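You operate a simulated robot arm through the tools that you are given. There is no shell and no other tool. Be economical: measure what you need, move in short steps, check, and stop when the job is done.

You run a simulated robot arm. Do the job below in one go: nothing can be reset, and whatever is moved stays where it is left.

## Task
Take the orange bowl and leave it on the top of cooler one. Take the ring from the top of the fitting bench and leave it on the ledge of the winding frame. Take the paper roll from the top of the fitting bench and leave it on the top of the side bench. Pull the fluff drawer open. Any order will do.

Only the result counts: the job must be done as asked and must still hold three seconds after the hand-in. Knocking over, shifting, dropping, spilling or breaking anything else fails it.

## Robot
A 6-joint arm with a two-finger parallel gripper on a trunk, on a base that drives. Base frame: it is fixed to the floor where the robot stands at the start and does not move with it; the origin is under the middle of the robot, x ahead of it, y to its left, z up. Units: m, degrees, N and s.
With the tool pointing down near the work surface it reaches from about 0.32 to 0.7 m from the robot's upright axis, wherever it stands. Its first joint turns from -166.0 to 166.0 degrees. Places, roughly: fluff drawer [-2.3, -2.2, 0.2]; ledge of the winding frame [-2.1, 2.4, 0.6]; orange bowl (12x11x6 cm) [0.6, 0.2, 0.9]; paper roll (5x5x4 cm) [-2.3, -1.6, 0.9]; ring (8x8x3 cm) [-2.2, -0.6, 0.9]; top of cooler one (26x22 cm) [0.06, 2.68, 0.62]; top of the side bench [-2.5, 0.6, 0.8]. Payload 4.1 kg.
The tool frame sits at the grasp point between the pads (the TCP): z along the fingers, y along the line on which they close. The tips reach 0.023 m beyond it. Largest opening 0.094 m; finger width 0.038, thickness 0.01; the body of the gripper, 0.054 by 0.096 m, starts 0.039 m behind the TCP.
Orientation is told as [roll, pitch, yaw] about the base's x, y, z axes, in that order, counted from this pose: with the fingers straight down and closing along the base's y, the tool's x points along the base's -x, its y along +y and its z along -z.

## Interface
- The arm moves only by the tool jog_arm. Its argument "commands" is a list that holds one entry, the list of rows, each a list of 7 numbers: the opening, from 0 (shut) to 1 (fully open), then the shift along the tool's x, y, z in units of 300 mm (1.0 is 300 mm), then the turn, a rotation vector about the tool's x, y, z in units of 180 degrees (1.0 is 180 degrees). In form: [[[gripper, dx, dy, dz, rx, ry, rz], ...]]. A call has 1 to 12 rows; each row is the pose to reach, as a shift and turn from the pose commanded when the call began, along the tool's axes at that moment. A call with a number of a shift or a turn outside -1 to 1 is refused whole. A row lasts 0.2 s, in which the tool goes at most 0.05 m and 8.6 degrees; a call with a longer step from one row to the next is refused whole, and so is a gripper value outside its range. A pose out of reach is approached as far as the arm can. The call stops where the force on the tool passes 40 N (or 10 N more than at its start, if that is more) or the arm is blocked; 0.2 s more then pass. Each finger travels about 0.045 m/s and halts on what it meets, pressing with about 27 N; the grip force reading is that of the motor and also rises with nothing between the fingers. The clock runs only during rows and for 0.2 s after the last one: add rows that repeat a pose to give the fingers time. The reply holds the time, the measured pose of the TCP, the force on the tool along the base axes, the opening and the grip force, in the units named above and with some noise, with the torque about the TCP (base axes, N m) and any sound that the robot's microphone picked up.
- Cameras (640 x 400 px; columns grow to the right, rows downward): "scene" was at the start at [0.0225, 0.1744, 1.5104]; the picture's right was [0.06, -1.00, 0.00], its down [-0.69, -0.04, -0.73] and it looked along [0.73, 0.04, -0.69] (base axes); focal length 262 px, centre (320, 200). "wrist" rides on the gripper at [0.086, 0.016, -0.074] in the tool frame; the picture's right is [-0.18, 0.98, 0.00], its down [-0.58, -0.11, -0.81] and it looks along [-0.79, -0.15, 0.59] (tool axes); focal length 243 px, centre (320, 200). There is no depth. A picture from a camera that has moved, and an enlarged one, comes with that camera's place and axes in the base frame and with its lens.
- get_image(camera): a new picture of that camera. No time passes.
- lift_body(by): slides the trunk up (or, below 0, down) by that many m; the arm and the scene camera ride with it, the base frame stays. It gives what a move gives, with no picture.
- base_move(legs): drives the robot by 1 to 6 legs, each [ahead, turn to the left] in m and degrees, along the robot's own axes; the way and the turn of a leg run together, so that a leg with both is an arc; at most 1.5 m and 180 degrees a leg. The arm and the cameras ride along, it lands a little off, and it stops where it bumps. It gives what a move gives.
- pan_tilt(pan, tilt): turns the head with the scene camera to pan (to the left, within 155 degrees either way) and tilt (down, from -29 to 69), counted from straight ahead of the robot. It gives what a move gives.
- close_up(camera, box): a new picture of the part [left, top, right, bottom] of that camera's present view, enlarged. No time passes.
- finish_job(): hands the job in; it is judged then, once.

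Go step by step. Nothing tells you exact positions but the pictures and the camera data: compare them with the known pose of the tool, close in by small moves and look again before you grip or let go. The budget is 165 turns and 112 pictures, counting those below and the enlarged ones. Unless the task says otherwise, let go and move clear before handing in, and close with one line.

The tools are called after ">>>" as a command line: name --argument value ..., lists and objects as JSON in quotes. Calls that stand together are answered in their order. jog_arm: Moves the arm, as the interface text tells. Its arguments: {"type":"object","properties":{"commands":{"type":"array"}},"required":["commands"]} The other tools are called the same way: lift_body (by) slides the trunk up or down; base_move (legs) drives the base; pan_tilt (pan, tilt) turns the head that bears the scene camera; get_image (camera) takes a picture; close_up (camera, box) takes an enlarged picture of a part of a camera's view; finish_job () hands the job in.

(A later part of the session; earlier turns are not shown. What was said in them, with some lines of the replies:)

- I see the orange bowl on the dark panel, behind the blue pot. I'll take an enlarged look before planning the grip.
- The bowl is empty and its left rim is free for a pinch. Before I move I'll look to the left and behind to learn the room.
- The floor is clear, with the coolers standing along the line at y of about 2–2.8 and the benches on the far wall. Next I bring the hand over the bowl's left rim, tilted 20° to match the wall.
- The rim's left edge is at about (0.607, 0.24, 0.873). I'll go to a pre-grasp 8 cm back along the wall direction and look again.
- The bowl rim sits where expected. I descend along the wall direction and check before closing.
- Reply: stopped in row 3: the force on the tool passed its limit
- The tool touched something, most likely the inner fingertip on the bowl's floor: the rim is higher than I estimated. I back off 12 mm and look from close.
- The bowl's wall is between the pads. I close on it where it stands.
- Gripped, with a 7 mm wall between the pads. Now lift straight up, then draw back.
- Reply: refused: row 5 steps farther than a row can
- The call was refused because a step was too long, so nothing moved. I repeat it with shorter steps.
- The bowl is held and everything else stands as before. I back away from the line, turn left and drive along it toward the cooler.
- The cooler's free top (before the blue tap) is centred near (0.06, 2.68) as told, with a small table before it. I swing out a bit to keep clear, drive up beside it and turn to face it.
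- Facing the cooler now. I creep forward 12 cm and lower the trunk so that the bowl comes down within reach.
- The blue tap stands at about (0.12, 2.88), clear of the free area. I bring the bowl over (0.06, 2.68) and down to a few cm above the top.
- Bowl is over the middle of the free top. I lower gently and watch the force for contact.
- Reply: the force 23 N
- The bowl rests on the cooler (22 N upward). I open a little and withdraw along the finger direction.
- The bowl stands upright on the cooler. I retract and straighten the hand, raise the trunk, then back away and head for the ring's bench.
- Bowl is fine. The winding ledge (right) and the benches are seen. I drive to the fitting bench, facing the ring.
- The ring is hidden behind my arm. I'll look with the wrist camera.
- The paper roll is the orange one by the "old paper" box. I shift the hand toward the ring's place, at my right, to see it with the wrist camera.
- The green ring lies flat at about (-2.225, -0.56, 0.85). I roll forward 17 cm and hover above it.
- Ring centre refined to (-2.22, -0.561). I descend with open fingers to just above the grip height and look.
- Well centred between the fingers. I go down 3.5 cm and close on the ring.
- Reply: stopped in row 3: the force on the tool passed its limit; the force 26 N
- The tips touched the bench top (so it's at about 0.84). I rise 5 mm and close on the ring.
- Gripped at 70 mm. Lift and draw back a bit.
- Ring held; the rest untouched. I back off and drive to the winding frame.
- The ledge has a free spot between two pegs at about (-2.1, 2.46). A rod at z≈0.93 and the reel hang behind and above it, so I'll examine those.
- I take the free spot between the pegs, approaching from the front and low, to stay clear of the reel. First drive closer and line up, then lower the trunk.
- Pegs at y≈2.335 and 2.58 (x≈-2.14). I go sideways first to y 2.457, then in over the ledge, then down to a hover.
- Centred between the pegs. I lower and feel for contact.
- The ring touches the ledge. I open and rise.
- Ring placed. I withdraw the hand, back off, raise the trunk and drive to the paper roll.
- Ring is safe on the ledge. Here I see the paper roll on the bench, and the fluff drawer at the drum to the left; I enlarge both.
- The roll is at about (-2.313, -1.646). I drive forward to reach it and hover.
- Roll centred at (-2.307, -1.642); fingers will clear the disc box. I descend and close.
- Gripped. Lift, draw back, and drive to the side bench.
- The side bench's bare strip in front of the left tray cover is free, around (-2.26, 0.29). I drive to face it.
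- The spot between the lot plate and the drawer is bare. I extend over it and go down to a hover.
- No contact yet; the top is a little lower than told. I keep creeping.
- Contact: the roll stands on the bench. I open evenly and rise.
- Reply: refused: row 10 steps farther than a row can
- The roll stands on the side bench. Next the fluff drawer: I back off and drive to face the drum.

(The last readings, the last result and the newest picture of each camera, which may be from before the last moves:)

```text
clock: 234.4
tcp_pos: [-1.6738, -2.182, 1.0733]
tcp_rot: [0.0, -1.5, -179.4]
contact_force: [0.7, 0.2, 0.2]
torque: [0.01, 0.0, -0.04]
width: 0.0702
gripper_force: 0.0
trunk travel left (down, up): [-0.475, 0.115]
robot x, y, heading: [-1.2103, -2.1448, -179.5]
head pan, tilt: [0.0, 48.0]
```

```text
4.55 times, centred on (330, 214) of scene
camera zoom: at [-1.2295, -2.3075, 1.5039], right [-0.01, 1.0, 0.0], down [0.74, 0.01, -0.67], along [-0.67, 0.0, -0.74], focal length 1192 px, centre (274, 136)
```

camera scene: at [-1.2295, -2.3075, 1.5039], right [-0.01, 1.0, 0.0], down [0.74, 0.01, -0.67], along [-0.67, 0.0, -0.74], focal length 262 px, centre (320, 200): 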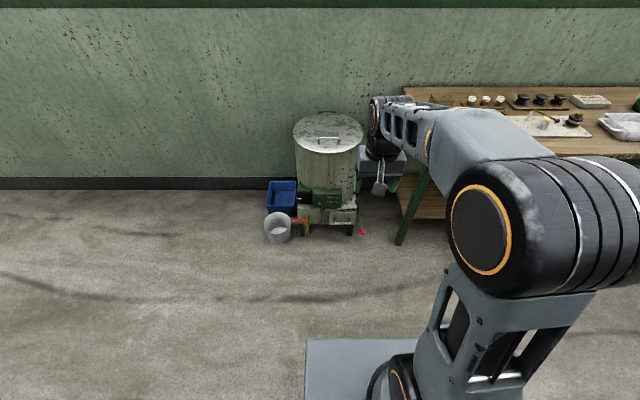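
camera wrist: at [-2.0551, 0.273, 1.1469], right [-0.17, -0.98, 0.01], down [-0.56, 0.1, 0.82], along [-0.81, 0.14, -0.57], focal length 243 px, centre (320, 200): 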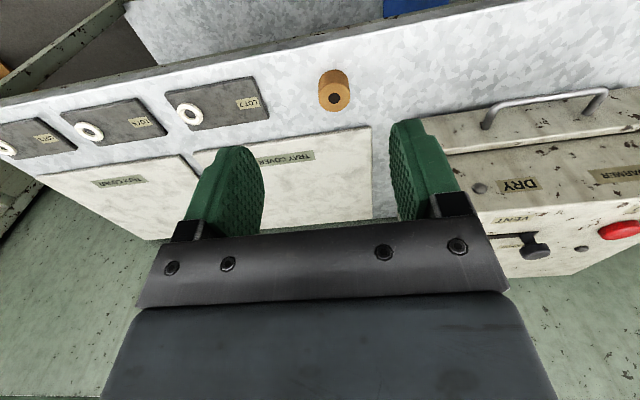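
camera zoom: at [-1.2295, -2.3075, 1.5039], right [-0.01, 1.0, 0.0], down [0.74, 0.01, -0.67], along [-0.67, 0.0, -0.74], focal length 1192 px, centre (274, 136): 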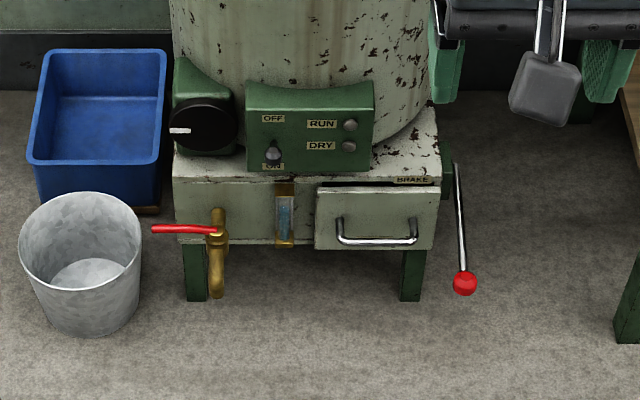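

The drawer has a horizontal bar handle near (-2.19, -2.165, 0.25), between the tap and the brake lever. I'll turn the hand a quarter turn (wrist camera to the left), then tilt it forward so the fingers close above and below the bar.

>>> jog_arm --commands '[[[1, 0, 0, 0, 0, 0, 0.045], [1, 0, 0, 0, 0, 0, 0.09], [1, 0, 0, 0, 0, 0, 0.135], [1, 0, 0, 0, 0, 0, 0.18], [1, 0, 0, 0, 0, 0, 0.225], [1, 0, 0, 0, 0, 0, 0.27], [1, 0, 0, 0, 0, 0, 0.315], [1, 0, 0, 0, 0, 0, 0.36], [1, 0, 0, 0, 0, 0, 0.405], [1, 0, 0, 0, 0, 0, 0.45], [1, 0, 0, 0, 0, 0, 0.475], [1, 0, 0, 0, 0, 0, 0.5]]]'

>>> jog_arm --commands '[[[1, 0, 0.05, 0, -0.045, 0, 0], [1, 0, 0.1, 0, -0.09, 0, 0], [1, 0, 0.15, 0, -0.135, 0, 0], [1, 0, 0.2, 0, -0.18, 0, 0], [1, 0, 0.25, 0, -0.225, 0, 0], [1, 0, 0.3, 0, -0.265, 0, 0], [1, 0, 0.35, 0, -0.3, 0, 0]]]'

>>> get_image --camera "scene"

```text
clock: 237.0
tcp_pos: [-1.6747, -2.1816, 1.0734]
tcp_rot: [1.5, 0.0, 90.3]
contact_force: [-0.4, 0.3, -0.3]
torque: [0.02, -0.02, -0.01]
width: 0.0942
gripper_force: 0.1
trunk travel left (down, up): [-0.475, 0.115]
robot x, y, heading: [-1.2156, -2.1417, -179.9]
head pan, tilt: [0.0, 48.0]
```

```text
clock: 238.6
tcp_pos: [-1.7766, -2.181, 1.0843]
tcp_rot: [53.0, -0.1, 90.0]
contact_force: [0.1, 0.8, 0.2]
torque: [-0.02, 0.01, -0.02]
width: 0.0941
gripper_force: 0.0
out of reach, approached as far as the arm can: row 7
trunk travel left (down, up): [-0.475, 0.115]
robot x, y, heading: [-1.213, -2.143, -179.3]
head pan, tilt: [0.0, 48.0]
```

```text
41 pictures are left
camera scene: at [-1.2295, -2.3075, 1.5039], right [-0.01, 1.0, 0.0], down [0.74, 0.01, -0.67], along [-0.67, 0.0, -0.74], focal length 262 px, centre (320, 200)
```

scene: 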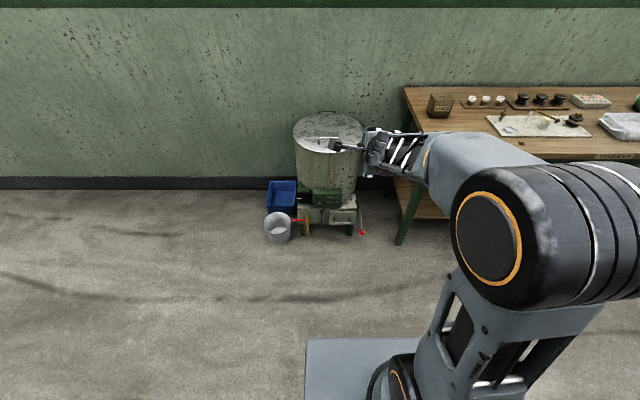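

The tilt ended at 53° (37° below the horizontal), which suits. I lower the trunk fully and look with both cameras.

>>> lift_body --by -0.475

>>> get_image --camera "wrist"

>>> get_image --camera "scene"

```text
refused: -0.475 is not a number from -0.4 to 0.4
```

```text
40 pictures are left
camera wrist: at [-1.7263, -2.2666, 1.1417], right [-0.59, 0.18, 0.79], down [0.71, 0.58, 0.4], along [-0.39, 0.79, -0.47], focal length 243 px, centre (320, 200)
```

wrist: 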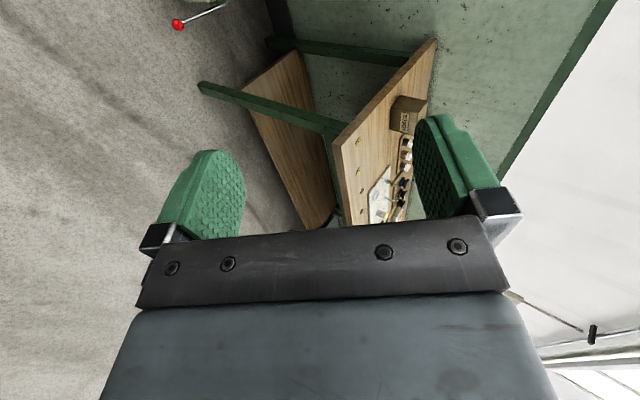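

```text
39 pictures are left
camera scene: at [-1.2295, -2.3075, 1.5039], right [-0.01, 1.0, 0.0], down [0.74, 0.01, -0.67], along [-0.67, 0.0, -0.74], focal length 262 px, centre (320, 200)
```

scene: 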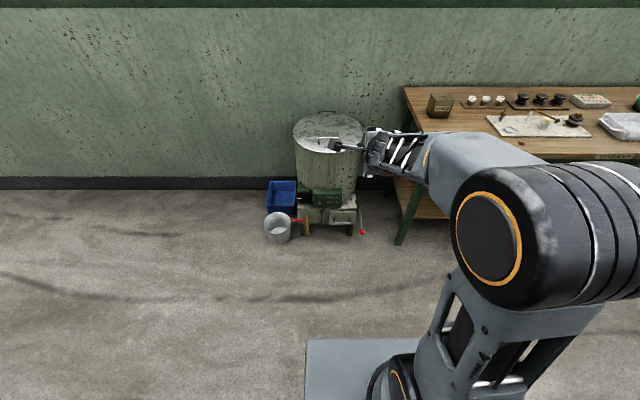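

>>> lift_body --by -0.4

>>> lift_body --by -0.07

>>> jog_arm --commands '[[[1, 0, -0.11, 0.08, 0, 0, 0], [1, 0, -0.22, 0.16, 0, 0, 0], [1, 0, -0.33, 0.24, 0, 0, 0], [1, 0, -0.44, 0.32, 0, 0, 0]]]'

>>> pan_tilt --pan 0 --tilt 40

>>> get_image --camera "scene"

```text
clock: 242.4
tcp_pos: [-1.7755, -2.18, 0.6832]
tcp_rot: [53.0, -0.2, 90.1]
contact_force: [0.3, 0.0, -0.1]
torque: [0.01, 0.0, -0.03]
width: 0.094
gripper_force: 0.0
trunk travel left (down, up): [-0.075, 0.515]
robot x, y, heading: [-1.214, -2.1404, -179.6]
head pan, tilt: [0.0, 48.0]
```

```text
clock: 243.5
tcp_pos: [-1.7757, -2.1809, 0.6144]
tcp_rot: [52.9, -0.3, 90.1]
contact_force: [0.1, -0.7, -0.2]
torque: [-0.03, 0.0, 0.01]
width: 0.0943
gripper_force: 0.0
trunk travel left (down, up): [-0.005, 0.585]
robot x, y, heading: [-1.2111, -2.143, -179.7]
head pan, tilt: [0.0, 48.0]
```

```text
clock: 244.5
tcp_pos: [-1.7733, -2.1791, 0.4503]
tcp_rot: [53.1, -0.2, 90.0]
contact_force: [0.4, 0.1, -0.1]
torque: [-0.01, -0.01, -0.02]
width: 0.094
gripper_force: 0.0
out of reach, approached as far as the arm can: row 1, 2
trunk travel left (down, up): [-0.005, 0.585]
robot x, y, heading: [-1.2144, -2.1405, -179.9]
head pan, tilt: [0.0, 48.0]
```

```text
clock: 245.2
tcp_pos: [-1.773, -2.1784, 0.4502]
tcp_rot: [53.0, -0.1, 90.1]
contact_force: [-0.8, 0.3, 0.4]
torque: [0.0, 0.01, -0.02]
width: 0.0939
gripper_force: 0.0
trunk travel left (down, up): [-0.005, 0.585]
robot x, y, heading: [-1.2113, -2.1386, -179.5]
head pan, tilt: [0.0, 40.0]
```

```text
38 pictures are left
camera scene: at [-1.2357, -2.3075, 1.0453], right [-0.01, 1.0, 0.0], down [0.64, 0.0, -0.77], along [-0.77, -0.01, -0.64], focal length 262 px, centre (320, 200)
```

scene: 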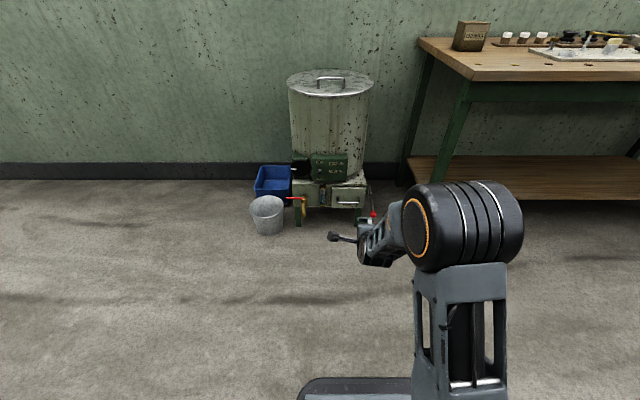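

The arm gets down well. I enlarge the drawer from this lower viewpoint and lower the hand further.

>>> jog_arm --commands '[[[1, 0, -0.12, 0.09, 0, 0, 0], [1, 0, -0.24, 0.18, 0, 0, 0], [1, 0, -0.36, 0.27, 0, 0, 0], [1, 0, -0.44, 0.33, 0, 0, 0]]]'

>>> close_up --camera "scene" --box '[250, 140, 450, 265]'

>>> get_image --camera "wrist"

```text
clock: 246.2
tcp_pos: [-1.7736, -2.1802, 0.2836]
tcp_rot: [53.1, -0.2, 90.2]
contact_force: [-0.4, 0.6, 0.4]
torque: [-0.02, -0.01, 0.03]
width: 0.0939
gripper_force: 0.1
trunk travel left (down, up): [-0.005, 0.585]
robot x, y, heading: [-1.211, -2.1415, -179.6]
head pan, tilt: [0.0, 40.0]
```

```text
3.20 times, centred on (350, 202) of scene
camera zoom: at [-1.2356, -2.3075, 1.0454], right [-0.01, 1.0, 0.0], down [0.64, 0.0, -0.77], along [-0.77, -0.01, -0.64], focal length 839 px, centre (224, 192)
```

zoom: 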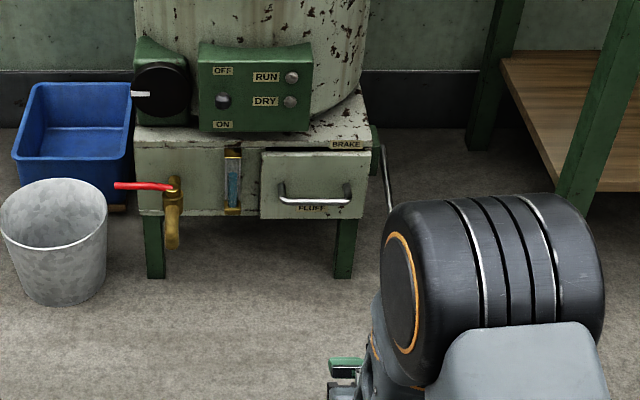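

```text
36 pictures are left
camera wrist: at [-1.7241, -2.266, 0.3424], right [-0.59, 0.18, 0.79], down [0.71, 0.58, 0.4], along [-0.39, 0.79, -0.47], focal length 243 px, centre (320, 200)
```

wrist: 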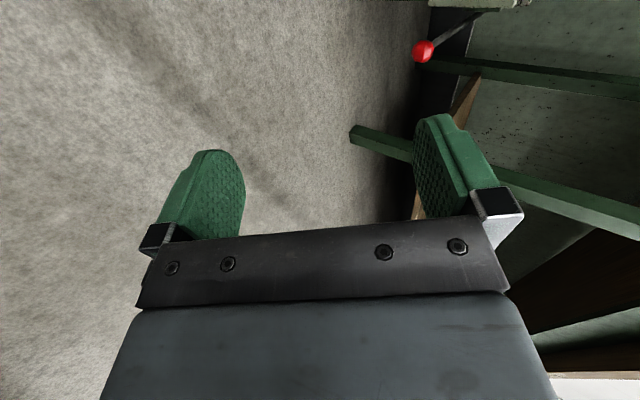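

The drawer is labelled FLUFF; its bar is centred near (-2.193, -2.178, 0.234). I drive forward 34 cm to bring the hand just before the bar.

>>> base_move --legs '[[0.34, 0]]'

>>> get_image --camera "wrist"

>>> get_image --camera "scene"

```text
clock: 248.4
tcp_pos: [-2.1133, -2.1813, 0.2846]
tcp_rot: [53.0, -0.2, 90.1]
contact_force: [-0.2, 0.3, -0.6]
torque: [-0.03, 0.02, -0.04]
width: 0.0941
gripper_force: 0.0
trunk travel left (down, up): [-0.005, 0.585]
robot x, y, heading: [-1.5493, -2.1427, -179.5]
head pan, tilt: [0.0, 40.0]
```

```text
35 pictures are left
camera wrist: at [-2.0637, -2.2678, 0.3426], right [-0.59, 0.18, 0.79], down [0.71, 0.58, 0.4], along [-0.38, 0.79, -0.47], focal length 243 px, centre (320, 200)
```

wrist: 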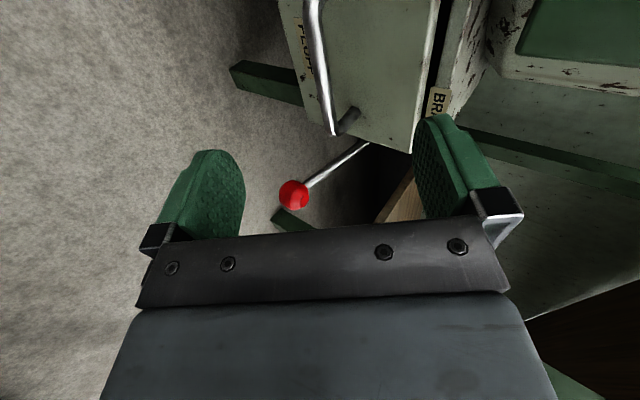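

```text
34 pictures are left
camera scene: at [-1.5755, -2.3097, 1.0453], right [-0.01, 1.0, 0.0], down [0.64, 0.0, -0.77], along [-0.77, 0.0, -0.64], focal length 262 px, centre (320, 200)
```

scene: 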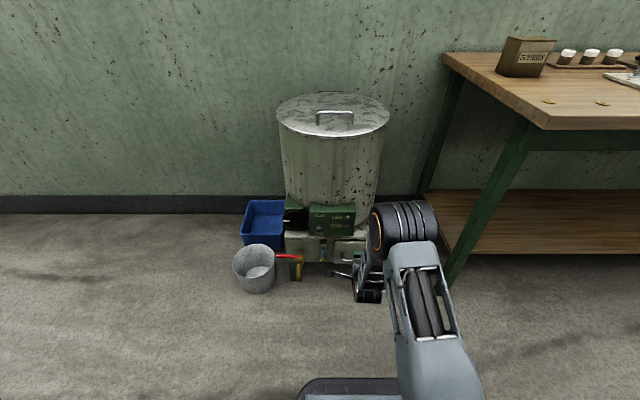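

The bar is at about x -2.199, z 0.224 with a gap of some 2 cm behind it. I flatten the hand by another 15° if it can, so the inner finger fits above the bar, and narrow the opening.

>>> jog_arm --commands '[[[0.6, 0, 0, 0, -0.042, 0, 0], [0.4, 0, 0, 0, -0.083, 0, 0], [0.35, 0, 0, 0, -0.083, 0, 0], [0.35, 0, 0, 0, -0.083, 0, 0], [0.35, 0, 0, 0, -0.083, 0, 0]]]'

>>> get_image --camera "wrist"

```text
clock: 249.6
tcp_pos: [-2.1126, -2.1814, 0.2836]
tcp_rot: [67.9, -0.2, 90.1]
contact_force: [0.6, 0.4, -0.4]
torque: [0.04, -0.01, 0.02]
width: 0.033
gripper_force: 0.1
trunk travel left (down, up): [-0.005, 0.585]
robot x, y, heading: [-1.553, -2.1438, -179.9]
head pan, tilt: [0.0, 40.0]
```

```text
33 pictures are left
camera wrist: at [-2.0505, -2.2679, 0.3277], right [-0.37, 0.18, 0.91], down [0.79, 0.58, 0.2], along [-0.49, 0.79, -0.36], focal length 243 px, centre (320, 200)
```

wrist: 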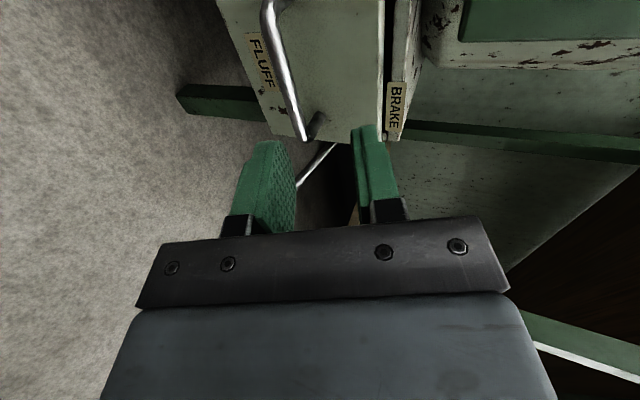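

Bar at (-2.198, z 0.223). I align the hand with the bar and advance most of the way, then look.

>>> jog_arm --commands '[[[0.35, 0, -0.08, 0.04, 0, 0, 0], [0.35, 0, -0.08, 0.12, 0, 0, 0], [0.35, 0, -0.08, 0.19, 0, 0, 0]]]'

>>> get_image --camera "wrist"

```text
clock: 250.4
tcp_pos: [-2.1577, -2.1814, 0.2403]
tcp_rot: [68.0, -0.2, 90.2]
contact_force: [0.4, 0.9, 0.4]
torque: [0.02, 0.02, 0.02]
width: 0.0331
gripper_force: 0.0
trunk travel left (down, up): [-0.005, 0.585]
robot x, y, heading: [-1.5517, -2.1436, -179.5]
head pan, tilt: [0.0, 40.0]
```

```text
32 pictures are left
camera wrist: at [-2.095, -2.2677, 0.2837], right [-0.37, 0.18, 0.91], down [0.79, 0.58, 0.2], along [-0.49, 0.79, -0.36], focal length 243 px, centre (320, 200)
```

wrist: 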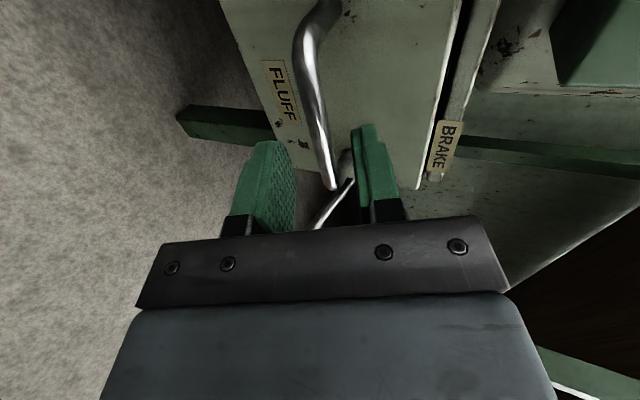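

The bar lies straight ahead between the fingertips, 4 cm beyond the TCP. I advance 27 mm and close on it.

>>> jog_arm --commands '[[[0.35, 0, 0, 0.045, 0, 0, 0], [0.35, 0, 0, 0.09, 0, 0, 0], [0.35, 0, 0, 0.09, 0, 0, 0]]]'

>>> get_image --camera "wrist"

```text
clock: 251.2
tcp_pos: [-2.1816, -2.1811, 0.2299]
tcp_rot: [67.9, -0.1, 90.0]
contact_force: [-0.6, 0.1, -0.1]
torque: [-0.01, 0.01, 0.02]
width: 0.0332
gripper_force: 0.0
trunk travel left (down, up): [-0.005, 0.585]
robot x, y, heading: [-1.5521, -2.1469, -179.5]
head pan, tilt: [0.0, 40.0]
```

```text
31 pictures are left
camera wrist: at [-2.1194, -2.2676, 0.2737], right [-0.37, 0.18, 0.91], down [0.79, 0.58, 0.2], along [-0.49, 0.79, -0.36], focal length 243 px, centre (320, 200)
```

wrist: 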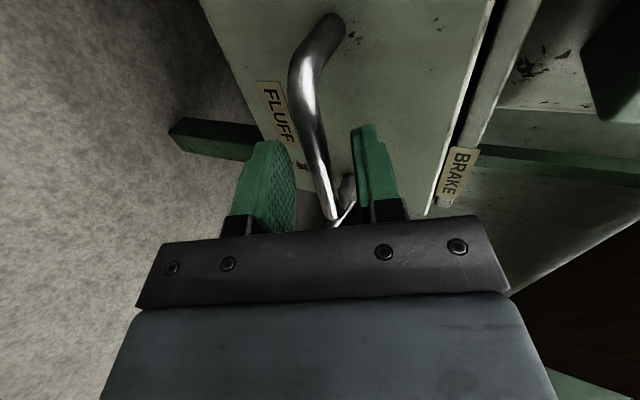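

The bar lies between the pads. I close the grip.

>>> jog_arm --commands '[[[0.15, 0, 0, 0, 0, 0, 0], [0, 0, 0, 0, 0, 0, 0], [0, 0, 0, 0, 0, 0, 0], [0, 0, 0, 0, 0, 0, 0]]]'

>>> get_image --camera "wrist"

```text
clock: 252.2
tcp_pos: [-2.1827, -2.182, 0.2308]
tcp_rot: [68.0, -0.1, 90.1]
contact_force: [0.1, -1.6, -0.5]
torque: [-0.98, 0.04, -0.47]
width: 0.0119
gripper_force: 44.8
trunk travel left (down, up): [-0.005, 0.585]
robot x, y, heading: [-1.5532, -2.1401, -179.5]
head pan, tilt: [0.0, 40.0]
```

```text
30 pictures are left
camera wrist: at [-2.1193, -2.2676, 0.2739], right [-0.37, 0.18, 0.91], down [0.79, 0.58, 0.2], along [-0.49, 0.79, -0.36], focal length 243 px, centre (320, 200)
```

wrist: 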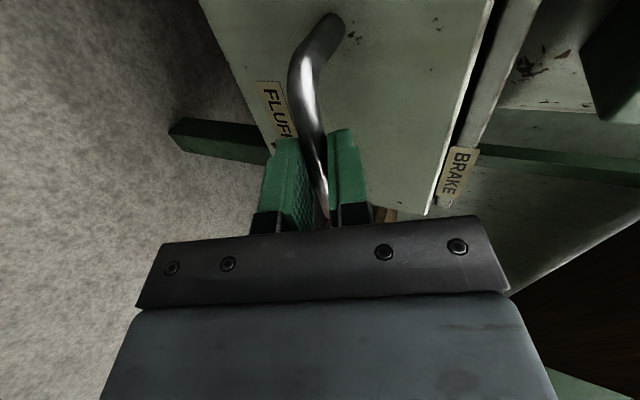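

Gripped at 12 mm. I pull straight out, first a little.

>>> jog_arm --commands '[[[0, 0, -0.013, -0.031, 0, 0, 0], [0, 0, -0.038, -0.093, 0, 0, 0], [0, 0, -0.063, -0.155, 0, 0, 0], [0, 0, -0.1, -0.247, 0, 0, 0]]]'

>>> get_image --camera "wrist"

```text
clock: 253.2
tcp_pos: [-2.1013, -2.1824, 0.2302]
tcp_rot: [67.9, -0.2, 89.9]
contact_force: [-1.5, 8.4, -0.3]
torque: [-1.09, 0.04, 0.26]
width: 0.0115
gripper_force: 44.6
trunk travel left (down, up): [-0.005, 0.585]
robot x, y, heading: [-1.5482, -2.1421, -179.7]
head pan, tilt: [0.0, 40.0]
```

```text
29 pictures are left
camera wrist: at [-2.0392, -2.2673, 0.2739], right [-0.37, 0.18, 0.91], down [0.79, 0.58, 0.2], along [-0.49, 0.79, -0.36], focal length 243 px, centre (320, 200)
```

wrist: 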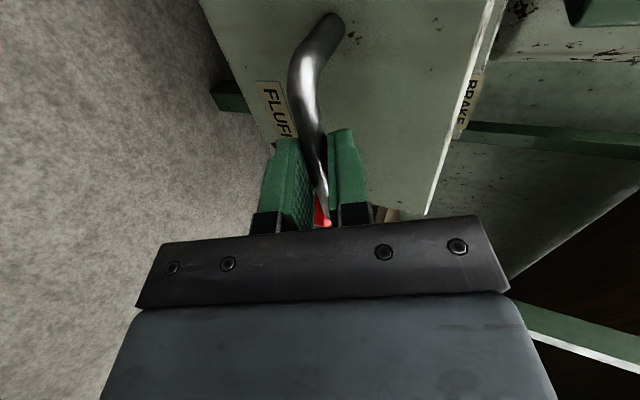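

The drawer slides with little force. I pull another 8 cm.

>>> jog_arm --commands '[[[0, 0, -0.025, -0.062, 0, 0, 0], [0, 0, -0.05, -0.124, 0, 0, 0], [0, 0, -0.075, -0.185, 0, 0, 0], [0, 0, -0.1, -0.247, 0, 0, 0]]]'

>>> get_image --camera "wrist"

>>> get_image --camera "scene"

```text
clock: 254.2
tcp_pos: [-2.0203, -2.1808, 0.2304]
tcp_rot: [67.8, -0.3, 90.1]
contact_force: [-1.4, 12.5, -7.2]
torque: [-1.02, -0.1, -0.16]
width: 0.0113
gripper_force: 44.6
trunk travel left (down, up): [-0.005, 0.585]
robot x, y, heading: [-1.5549, -2.1417, -179.9]
head pan, tilt: [0.0, 40.0]
```

```text
28 pictures are left
camera wrist: at [-1.9587, -2.2667, 0.2741], right [-0.37, 0.18, 0.91], down [0.79, 0.58, 0.21], along [-0.49, 0.79, -0.36], focal length 243 px, centre (320, 200)
```

wrist: 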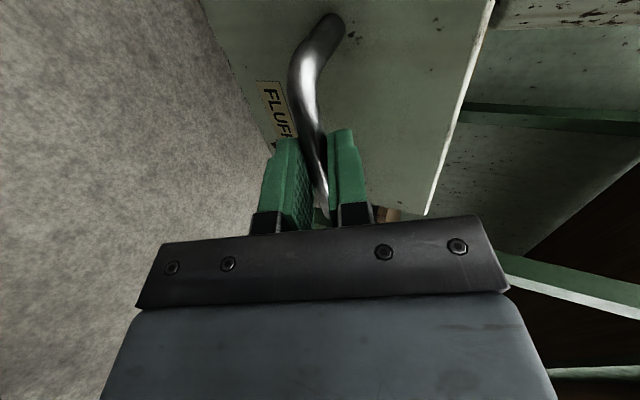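

```text
27 pictures are left
camera scene: at [-1.5759, -2.3094, 1.0453], right [-0.01, 1.0, 0.0], down [0.64, 0.0, -0.77], along [-0.77, 0.0, -0.64], focal length 262 px, centre (320, 200)
```

scene: 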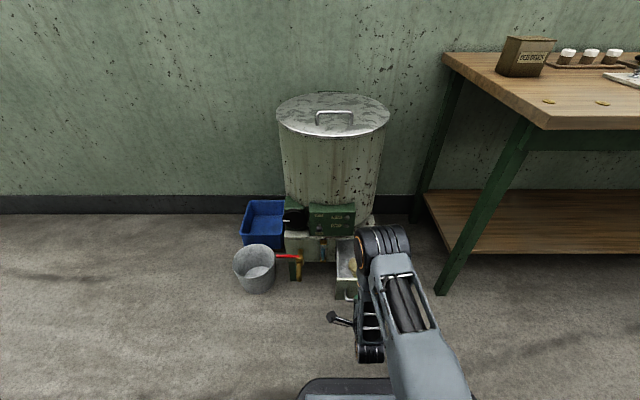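

The drawer is open 16 cm and the drum has not moved. I pull gently on to find the end of its travel.

>>> jog_arm --commands '[[[0, 0, -0.015, -0.037, 0, 0, 0], [0, 0, -0.03, -0.074, 0, 0, 0], [0, 0, -0.045, -0.111, 0, 0, 0], [0, 0, -0.06, -0.148, 0, 0, 0]]]'

>>> close_up --camera "scene" --box '[230, 190, 430, 315]'

```text
clock: 255.2
tcp_pos: [-1.9739, -2.1794, 0.2295]
tcp_rot: [67.8, -0.3, 89.9]
contact_force: [-1.7, 17.9, -6.0]
torque: [-0.71, -0.08, -1.05]
width: 0.0119
gripper_force: 45.3
trunk travel left (down, up): [-0.005, 0.585]
robot x, y, heading: [-1.5487, -2.1453, -180.1]
head pan, tilt: [0.0, 40.0]
```

```text
3.20 times, centred on (330, 252) of scene
camera zoom: at [-1.5758, -2.3093, 1.0454], right [-0.01, 1.0, 0.0], down [0.64, 0.0, -0.77], along [-0.77, 0.0, -0.64], focal length 839 px, centre (288, 32)
```

zoom: 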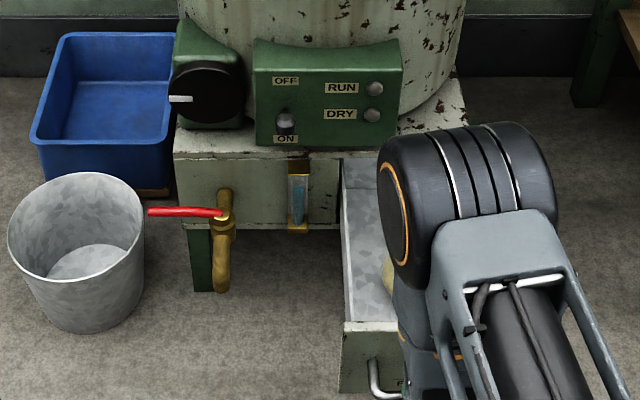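

>>> jog_arm --commands '[[[0, 0.005, -0.013, -0.031, 0, 0, 0], [0, 0.01, -0.026, -0.062, 0, 0, 0], [0, 0.01, -0.039, -0.093, 0, 0, 0]]]'

>>> close_up --camera "scene" --box '[230, 190, 430, 315]'

```text
clock: 255.7
tcp_pos: [-1.9658, -2.1836, 0.2313]
tcp_rot: [68.7, 0.0, 89.8]
contact_force: [-5.4, -1.9, -10.1]
torque: [-0.27, -0.14, -0.78]
width: 0.0116
gripper_force: 45.2
trunk travel left (down, up): [-0.005, 0.585]
robot x, y, heading: [-1.5544, -2.1427, -179.7]
head pan, tilt: [0.0, 40.0]
stopped in row 2: the force on the tool passed its limit (the readings are from after the stop); the commanded pose is now the measured one
```

```text
3.20 times, centred on (330, 252) of scene
camera zoom: at [-1.5768, -2.3095, 1.0453], right [-0.01, 1.0, 0.0], down [0.64, 0.0, -0.77], along [-0.77, 0.0, -0.64], focal length 839 px, centre (288, 32)
```

zoom: 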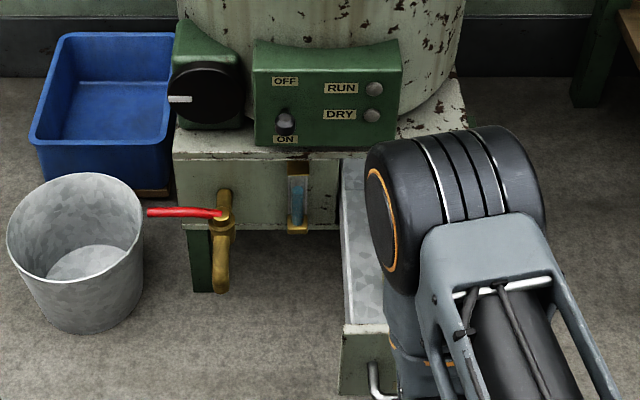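

End of travel (about 21 cm), and the drum still stands in place. I open, slip the fingers off along their axis, then back the base away.

>>> jog_arm --commands '[[[0.2, 0, 0, 0, 0, 0, 0], [0.4, 0, 0, 0, 0, 0, 0], [0.45, 0, 0, 0, 0, 0, 0], [0.45, 0, 0, -0.03, 0, 0, 0], [0.45, 0, 0, -0.08, 0, 0, 0], [0.45, 0, 0, -0.13, 0, 0, 0]]]'

>>> get_image --camera "wrist"

```text
clock: 257.1
tcp_pos: [-1.9295, -2.1843, 0.2463]
tcp_rot: [69.0, -0.1, 90.0]
contact_force: [0.0, -0.7, -0.2]
torque: [0.02, -0.01, 0.01]
width: 0.0422
gripper_force: 0.1
trunk travel left (down, up): [-0.005, 0.585]
robot x, y, heading: [-1.5523, -2.143, -179.8]
head pan, tilt: [0.0, 40.0]
```

```text
24 pictures are left
camera wrist: at [-1.8666, -2.2699, 0.2899], right [-0.35, 0.18, 0.92], down [0.79, 0.58, 0.19], along [-0.5, 0.79, -0.35], focal length 243 px, centre (320, 200)
```

wrist: 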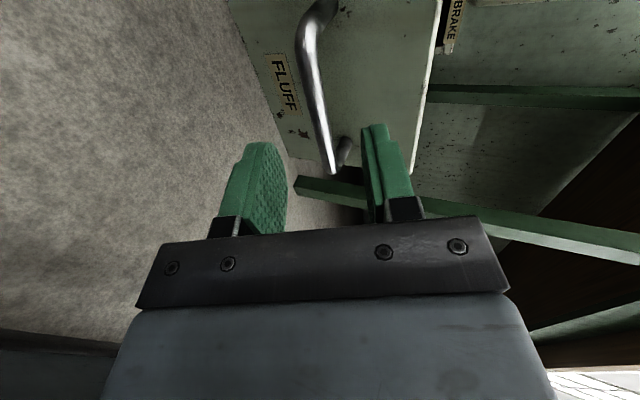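

The fingers are free of the bar. I back away and take a last look at the drawer, then check the other items.

>>> base_move --legs '[[-0.4, 0]]'

>>> lift_body --by 0.4

>>> get_image --camera "scene"

>>> pan_tilt --pan -60 --tilt 20

>>> get_image --camera "scene"

>>> close_up --camera "scene" --box '[350, 100, 550, 225]'

```text
clock: 259.6
tcp_pos: [-1.5283, -2.1822, 0.2469]
tcp_rot: [68.8, 0.0, 90.0]
contact_force: [0.6, -0.1, -0.8]
torque: [-0.01, 0.0, 0.0]
width: 0.0422
gripper_force: 0.0
trunk travel left (down, up): [-0.005, 0.585]
robot x, y, heading: [-1.1498, -2.1393, -179.5]
head pan, tilt: [0.0, 40.0]
```

```text
clock: 263.4
tcp_pos: [-1.5281, -2.1823, 0.6464]
tcp_rot: [68.9, -0.1, 89.9]
contact_force: [0.2, 0.0, -1.3]
torque: [0.03, 0.02, -0.01]
width: 0.0422
gripper_force: 0.1
trunk travel left (down, up): [-0.405, 0.185]
robot x, y, heading: [-1.1513, -2.1441, -180.0]
head pan, tilt: [0.0, 40.0]
```

```text
23 pictures are left
camera scene: at [-1.1741, -2.3075, 1.4453], right [-0.01, 1.0, 0.0], down [0.64, 0.0, -0.77], along [-0.77, 0.0, -0.64], focal length 262 px, centre (320, 200)
```

scene: 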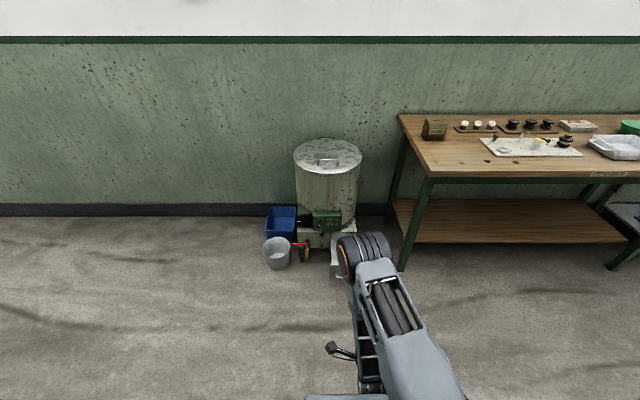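

```text
clock: 264.8
tcp_pos: [-1.5278, -2.1816, 0.6468]
tcp_rot: [68.8, -0.1, 90.0]
contact_force: [-0.6, 0.7, -0.1]
torque: [-0.04, -0.03, -0.01]
width: 0.0421
gripper_force: 0.1
trunk travel left (down, up): [-0.405, 0.185]
robot x, y, heading: [-1.1529, -2.1418, -179.4]
head pan, tilt: [-60.0, 20.0]
```

```text
22 pictures are left
camera scene: at [-1.1361, -2.2266, 1.4767], right [0.86, 0.51, 0.0], down [0.17, -0.3, -0.94], along [-0.47, 0.81, -0.34], focal length 262 px, centre (320, 200)
```

scene: 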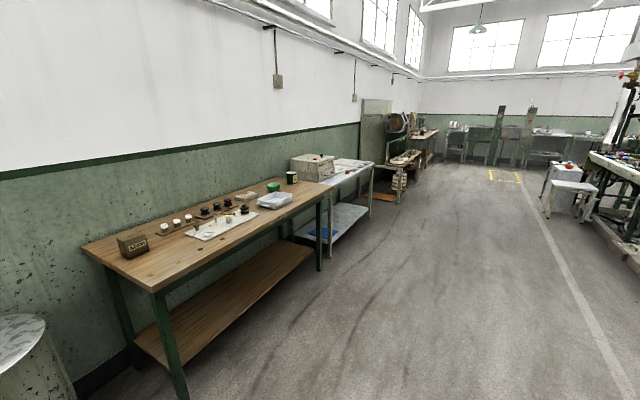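

```text
3.20 times, centred on (450, 162) of scene
camera zoom: at [-1.1361, -2.2266, 1.4767], right [0.86, 0.51, 0.0], down [0.17, -0.3, -0.94], along [-0.47, 0.81, -0.34], focal length 839 px, centre (-96, 320)
```

zoom: 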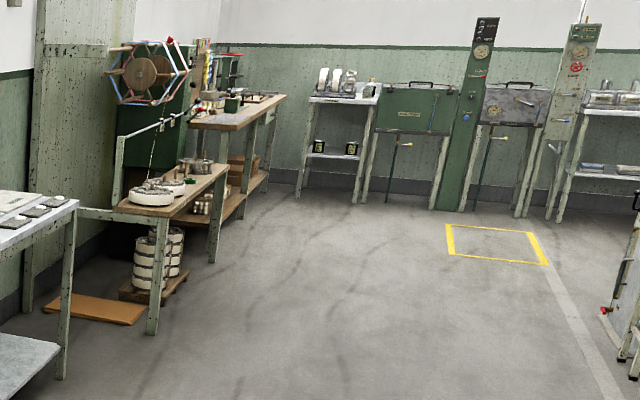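

>>> close_up --camera "scene" --box '[270, 140, 390, 215]'

>>> close_up --camera "scene" --box '[530, 145, 620, 225]'

>>> base_move --legs '[[-0.3, 0], [0, -30]]'

>>> pan_tilt --pan 35 --tilt 35

>>> close_up --camera "scene" --box '[200, 120, 440, 270]'

```text
5.33 times, centred on (330, 178) of scene
camera zoom: at [-1.1361, -2.2266, 1.4767], right [0.86, 0.51, 0.0], down [0.17, -0.3, -0.94], along [-0.47, 0.81, -0.34], focal length 1398 px, centre (267, 320)
```

zoom: 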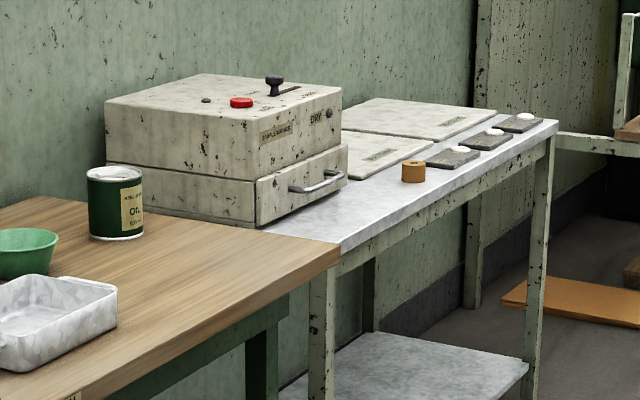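

```text
5.00 times, centred on (575, 185) of scene
camera zoom: at [-1.1361, -2.2266, 1.4767], right [0.86, 0.51, 0.0], down [0.17, -0.3, -0.94], along [-0.47, 0.81, -0.34], focal length 1311 px, centre (-955, 275)
```

zoom: 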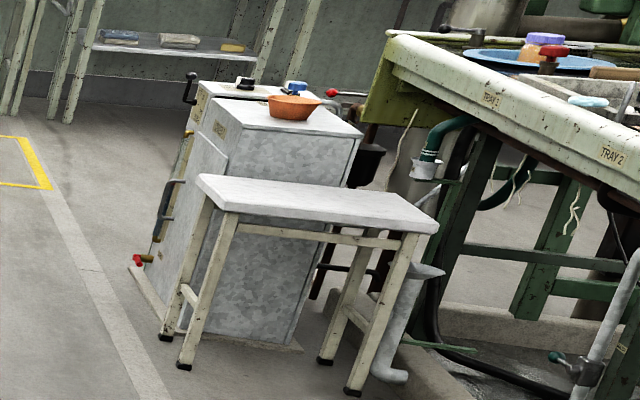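

```text
clock: 268.3
tcp_pos: [-1.2006, -1.9862, 0.6472]
tcp_rot: [68.8, -0.1, 60.3]
contact_force: [0.5, -0.3, 1.6]
torque: [-0.01, -0.03, 0.02]
width: 0.0423
gripper_force: 0.0
trunk travel left (down, up): [-0.405, 0.185]
robot x, y, heading: [-0.8535, -2.1393, 150.4]
head pan, tilt: [-60.0, 20.0]
```

```text
clock: 270.0
tcp_pos: [-1.2005, -1.9866, 0.6466]
tcp_rot: [68.9, -0.1, 60.2]
contact_force: [0.3, 0.2, 0.6]
torque: [0.04, 0.0, 0.01]
width: 0.0426
gripper_force: 0.1
trunk travel left (down, up): [-0.405, 0.185]
robot x, y, heading: [-0.8506, -2.1421, 150.3]
head pan, tilt: [35.0, 35.0]
```

```text
2.67 times, centred on (320, 195) of scene
camera zoom: at [-0.9693, -2.3221, 1.4529], right [-0.1, 1.0, 0.0], down [0.57, 0.05, -0.82], along [-0.82, -0.08, -0.57], focal length 699 px, centre (320, 213)
```

zoom: 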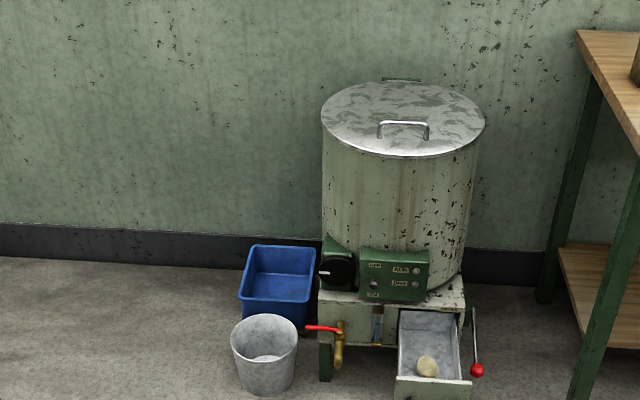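

The drawer is open with its contents in place, and the roll and bowl stand where they should. The ring was last seen on the ledge after I let it go. The hand is clear, so I hand in.

>>> finish_job

```text
The job is handed in.
```

The job is handed in: the bowl is on cooler one, the ring on the winding frame's ledge, the paper roll on the side bench, and the fluff drawer is pulled open to its stop (about 21 cm). I last saw the ring just after placing it, because the final views did not show that spot.
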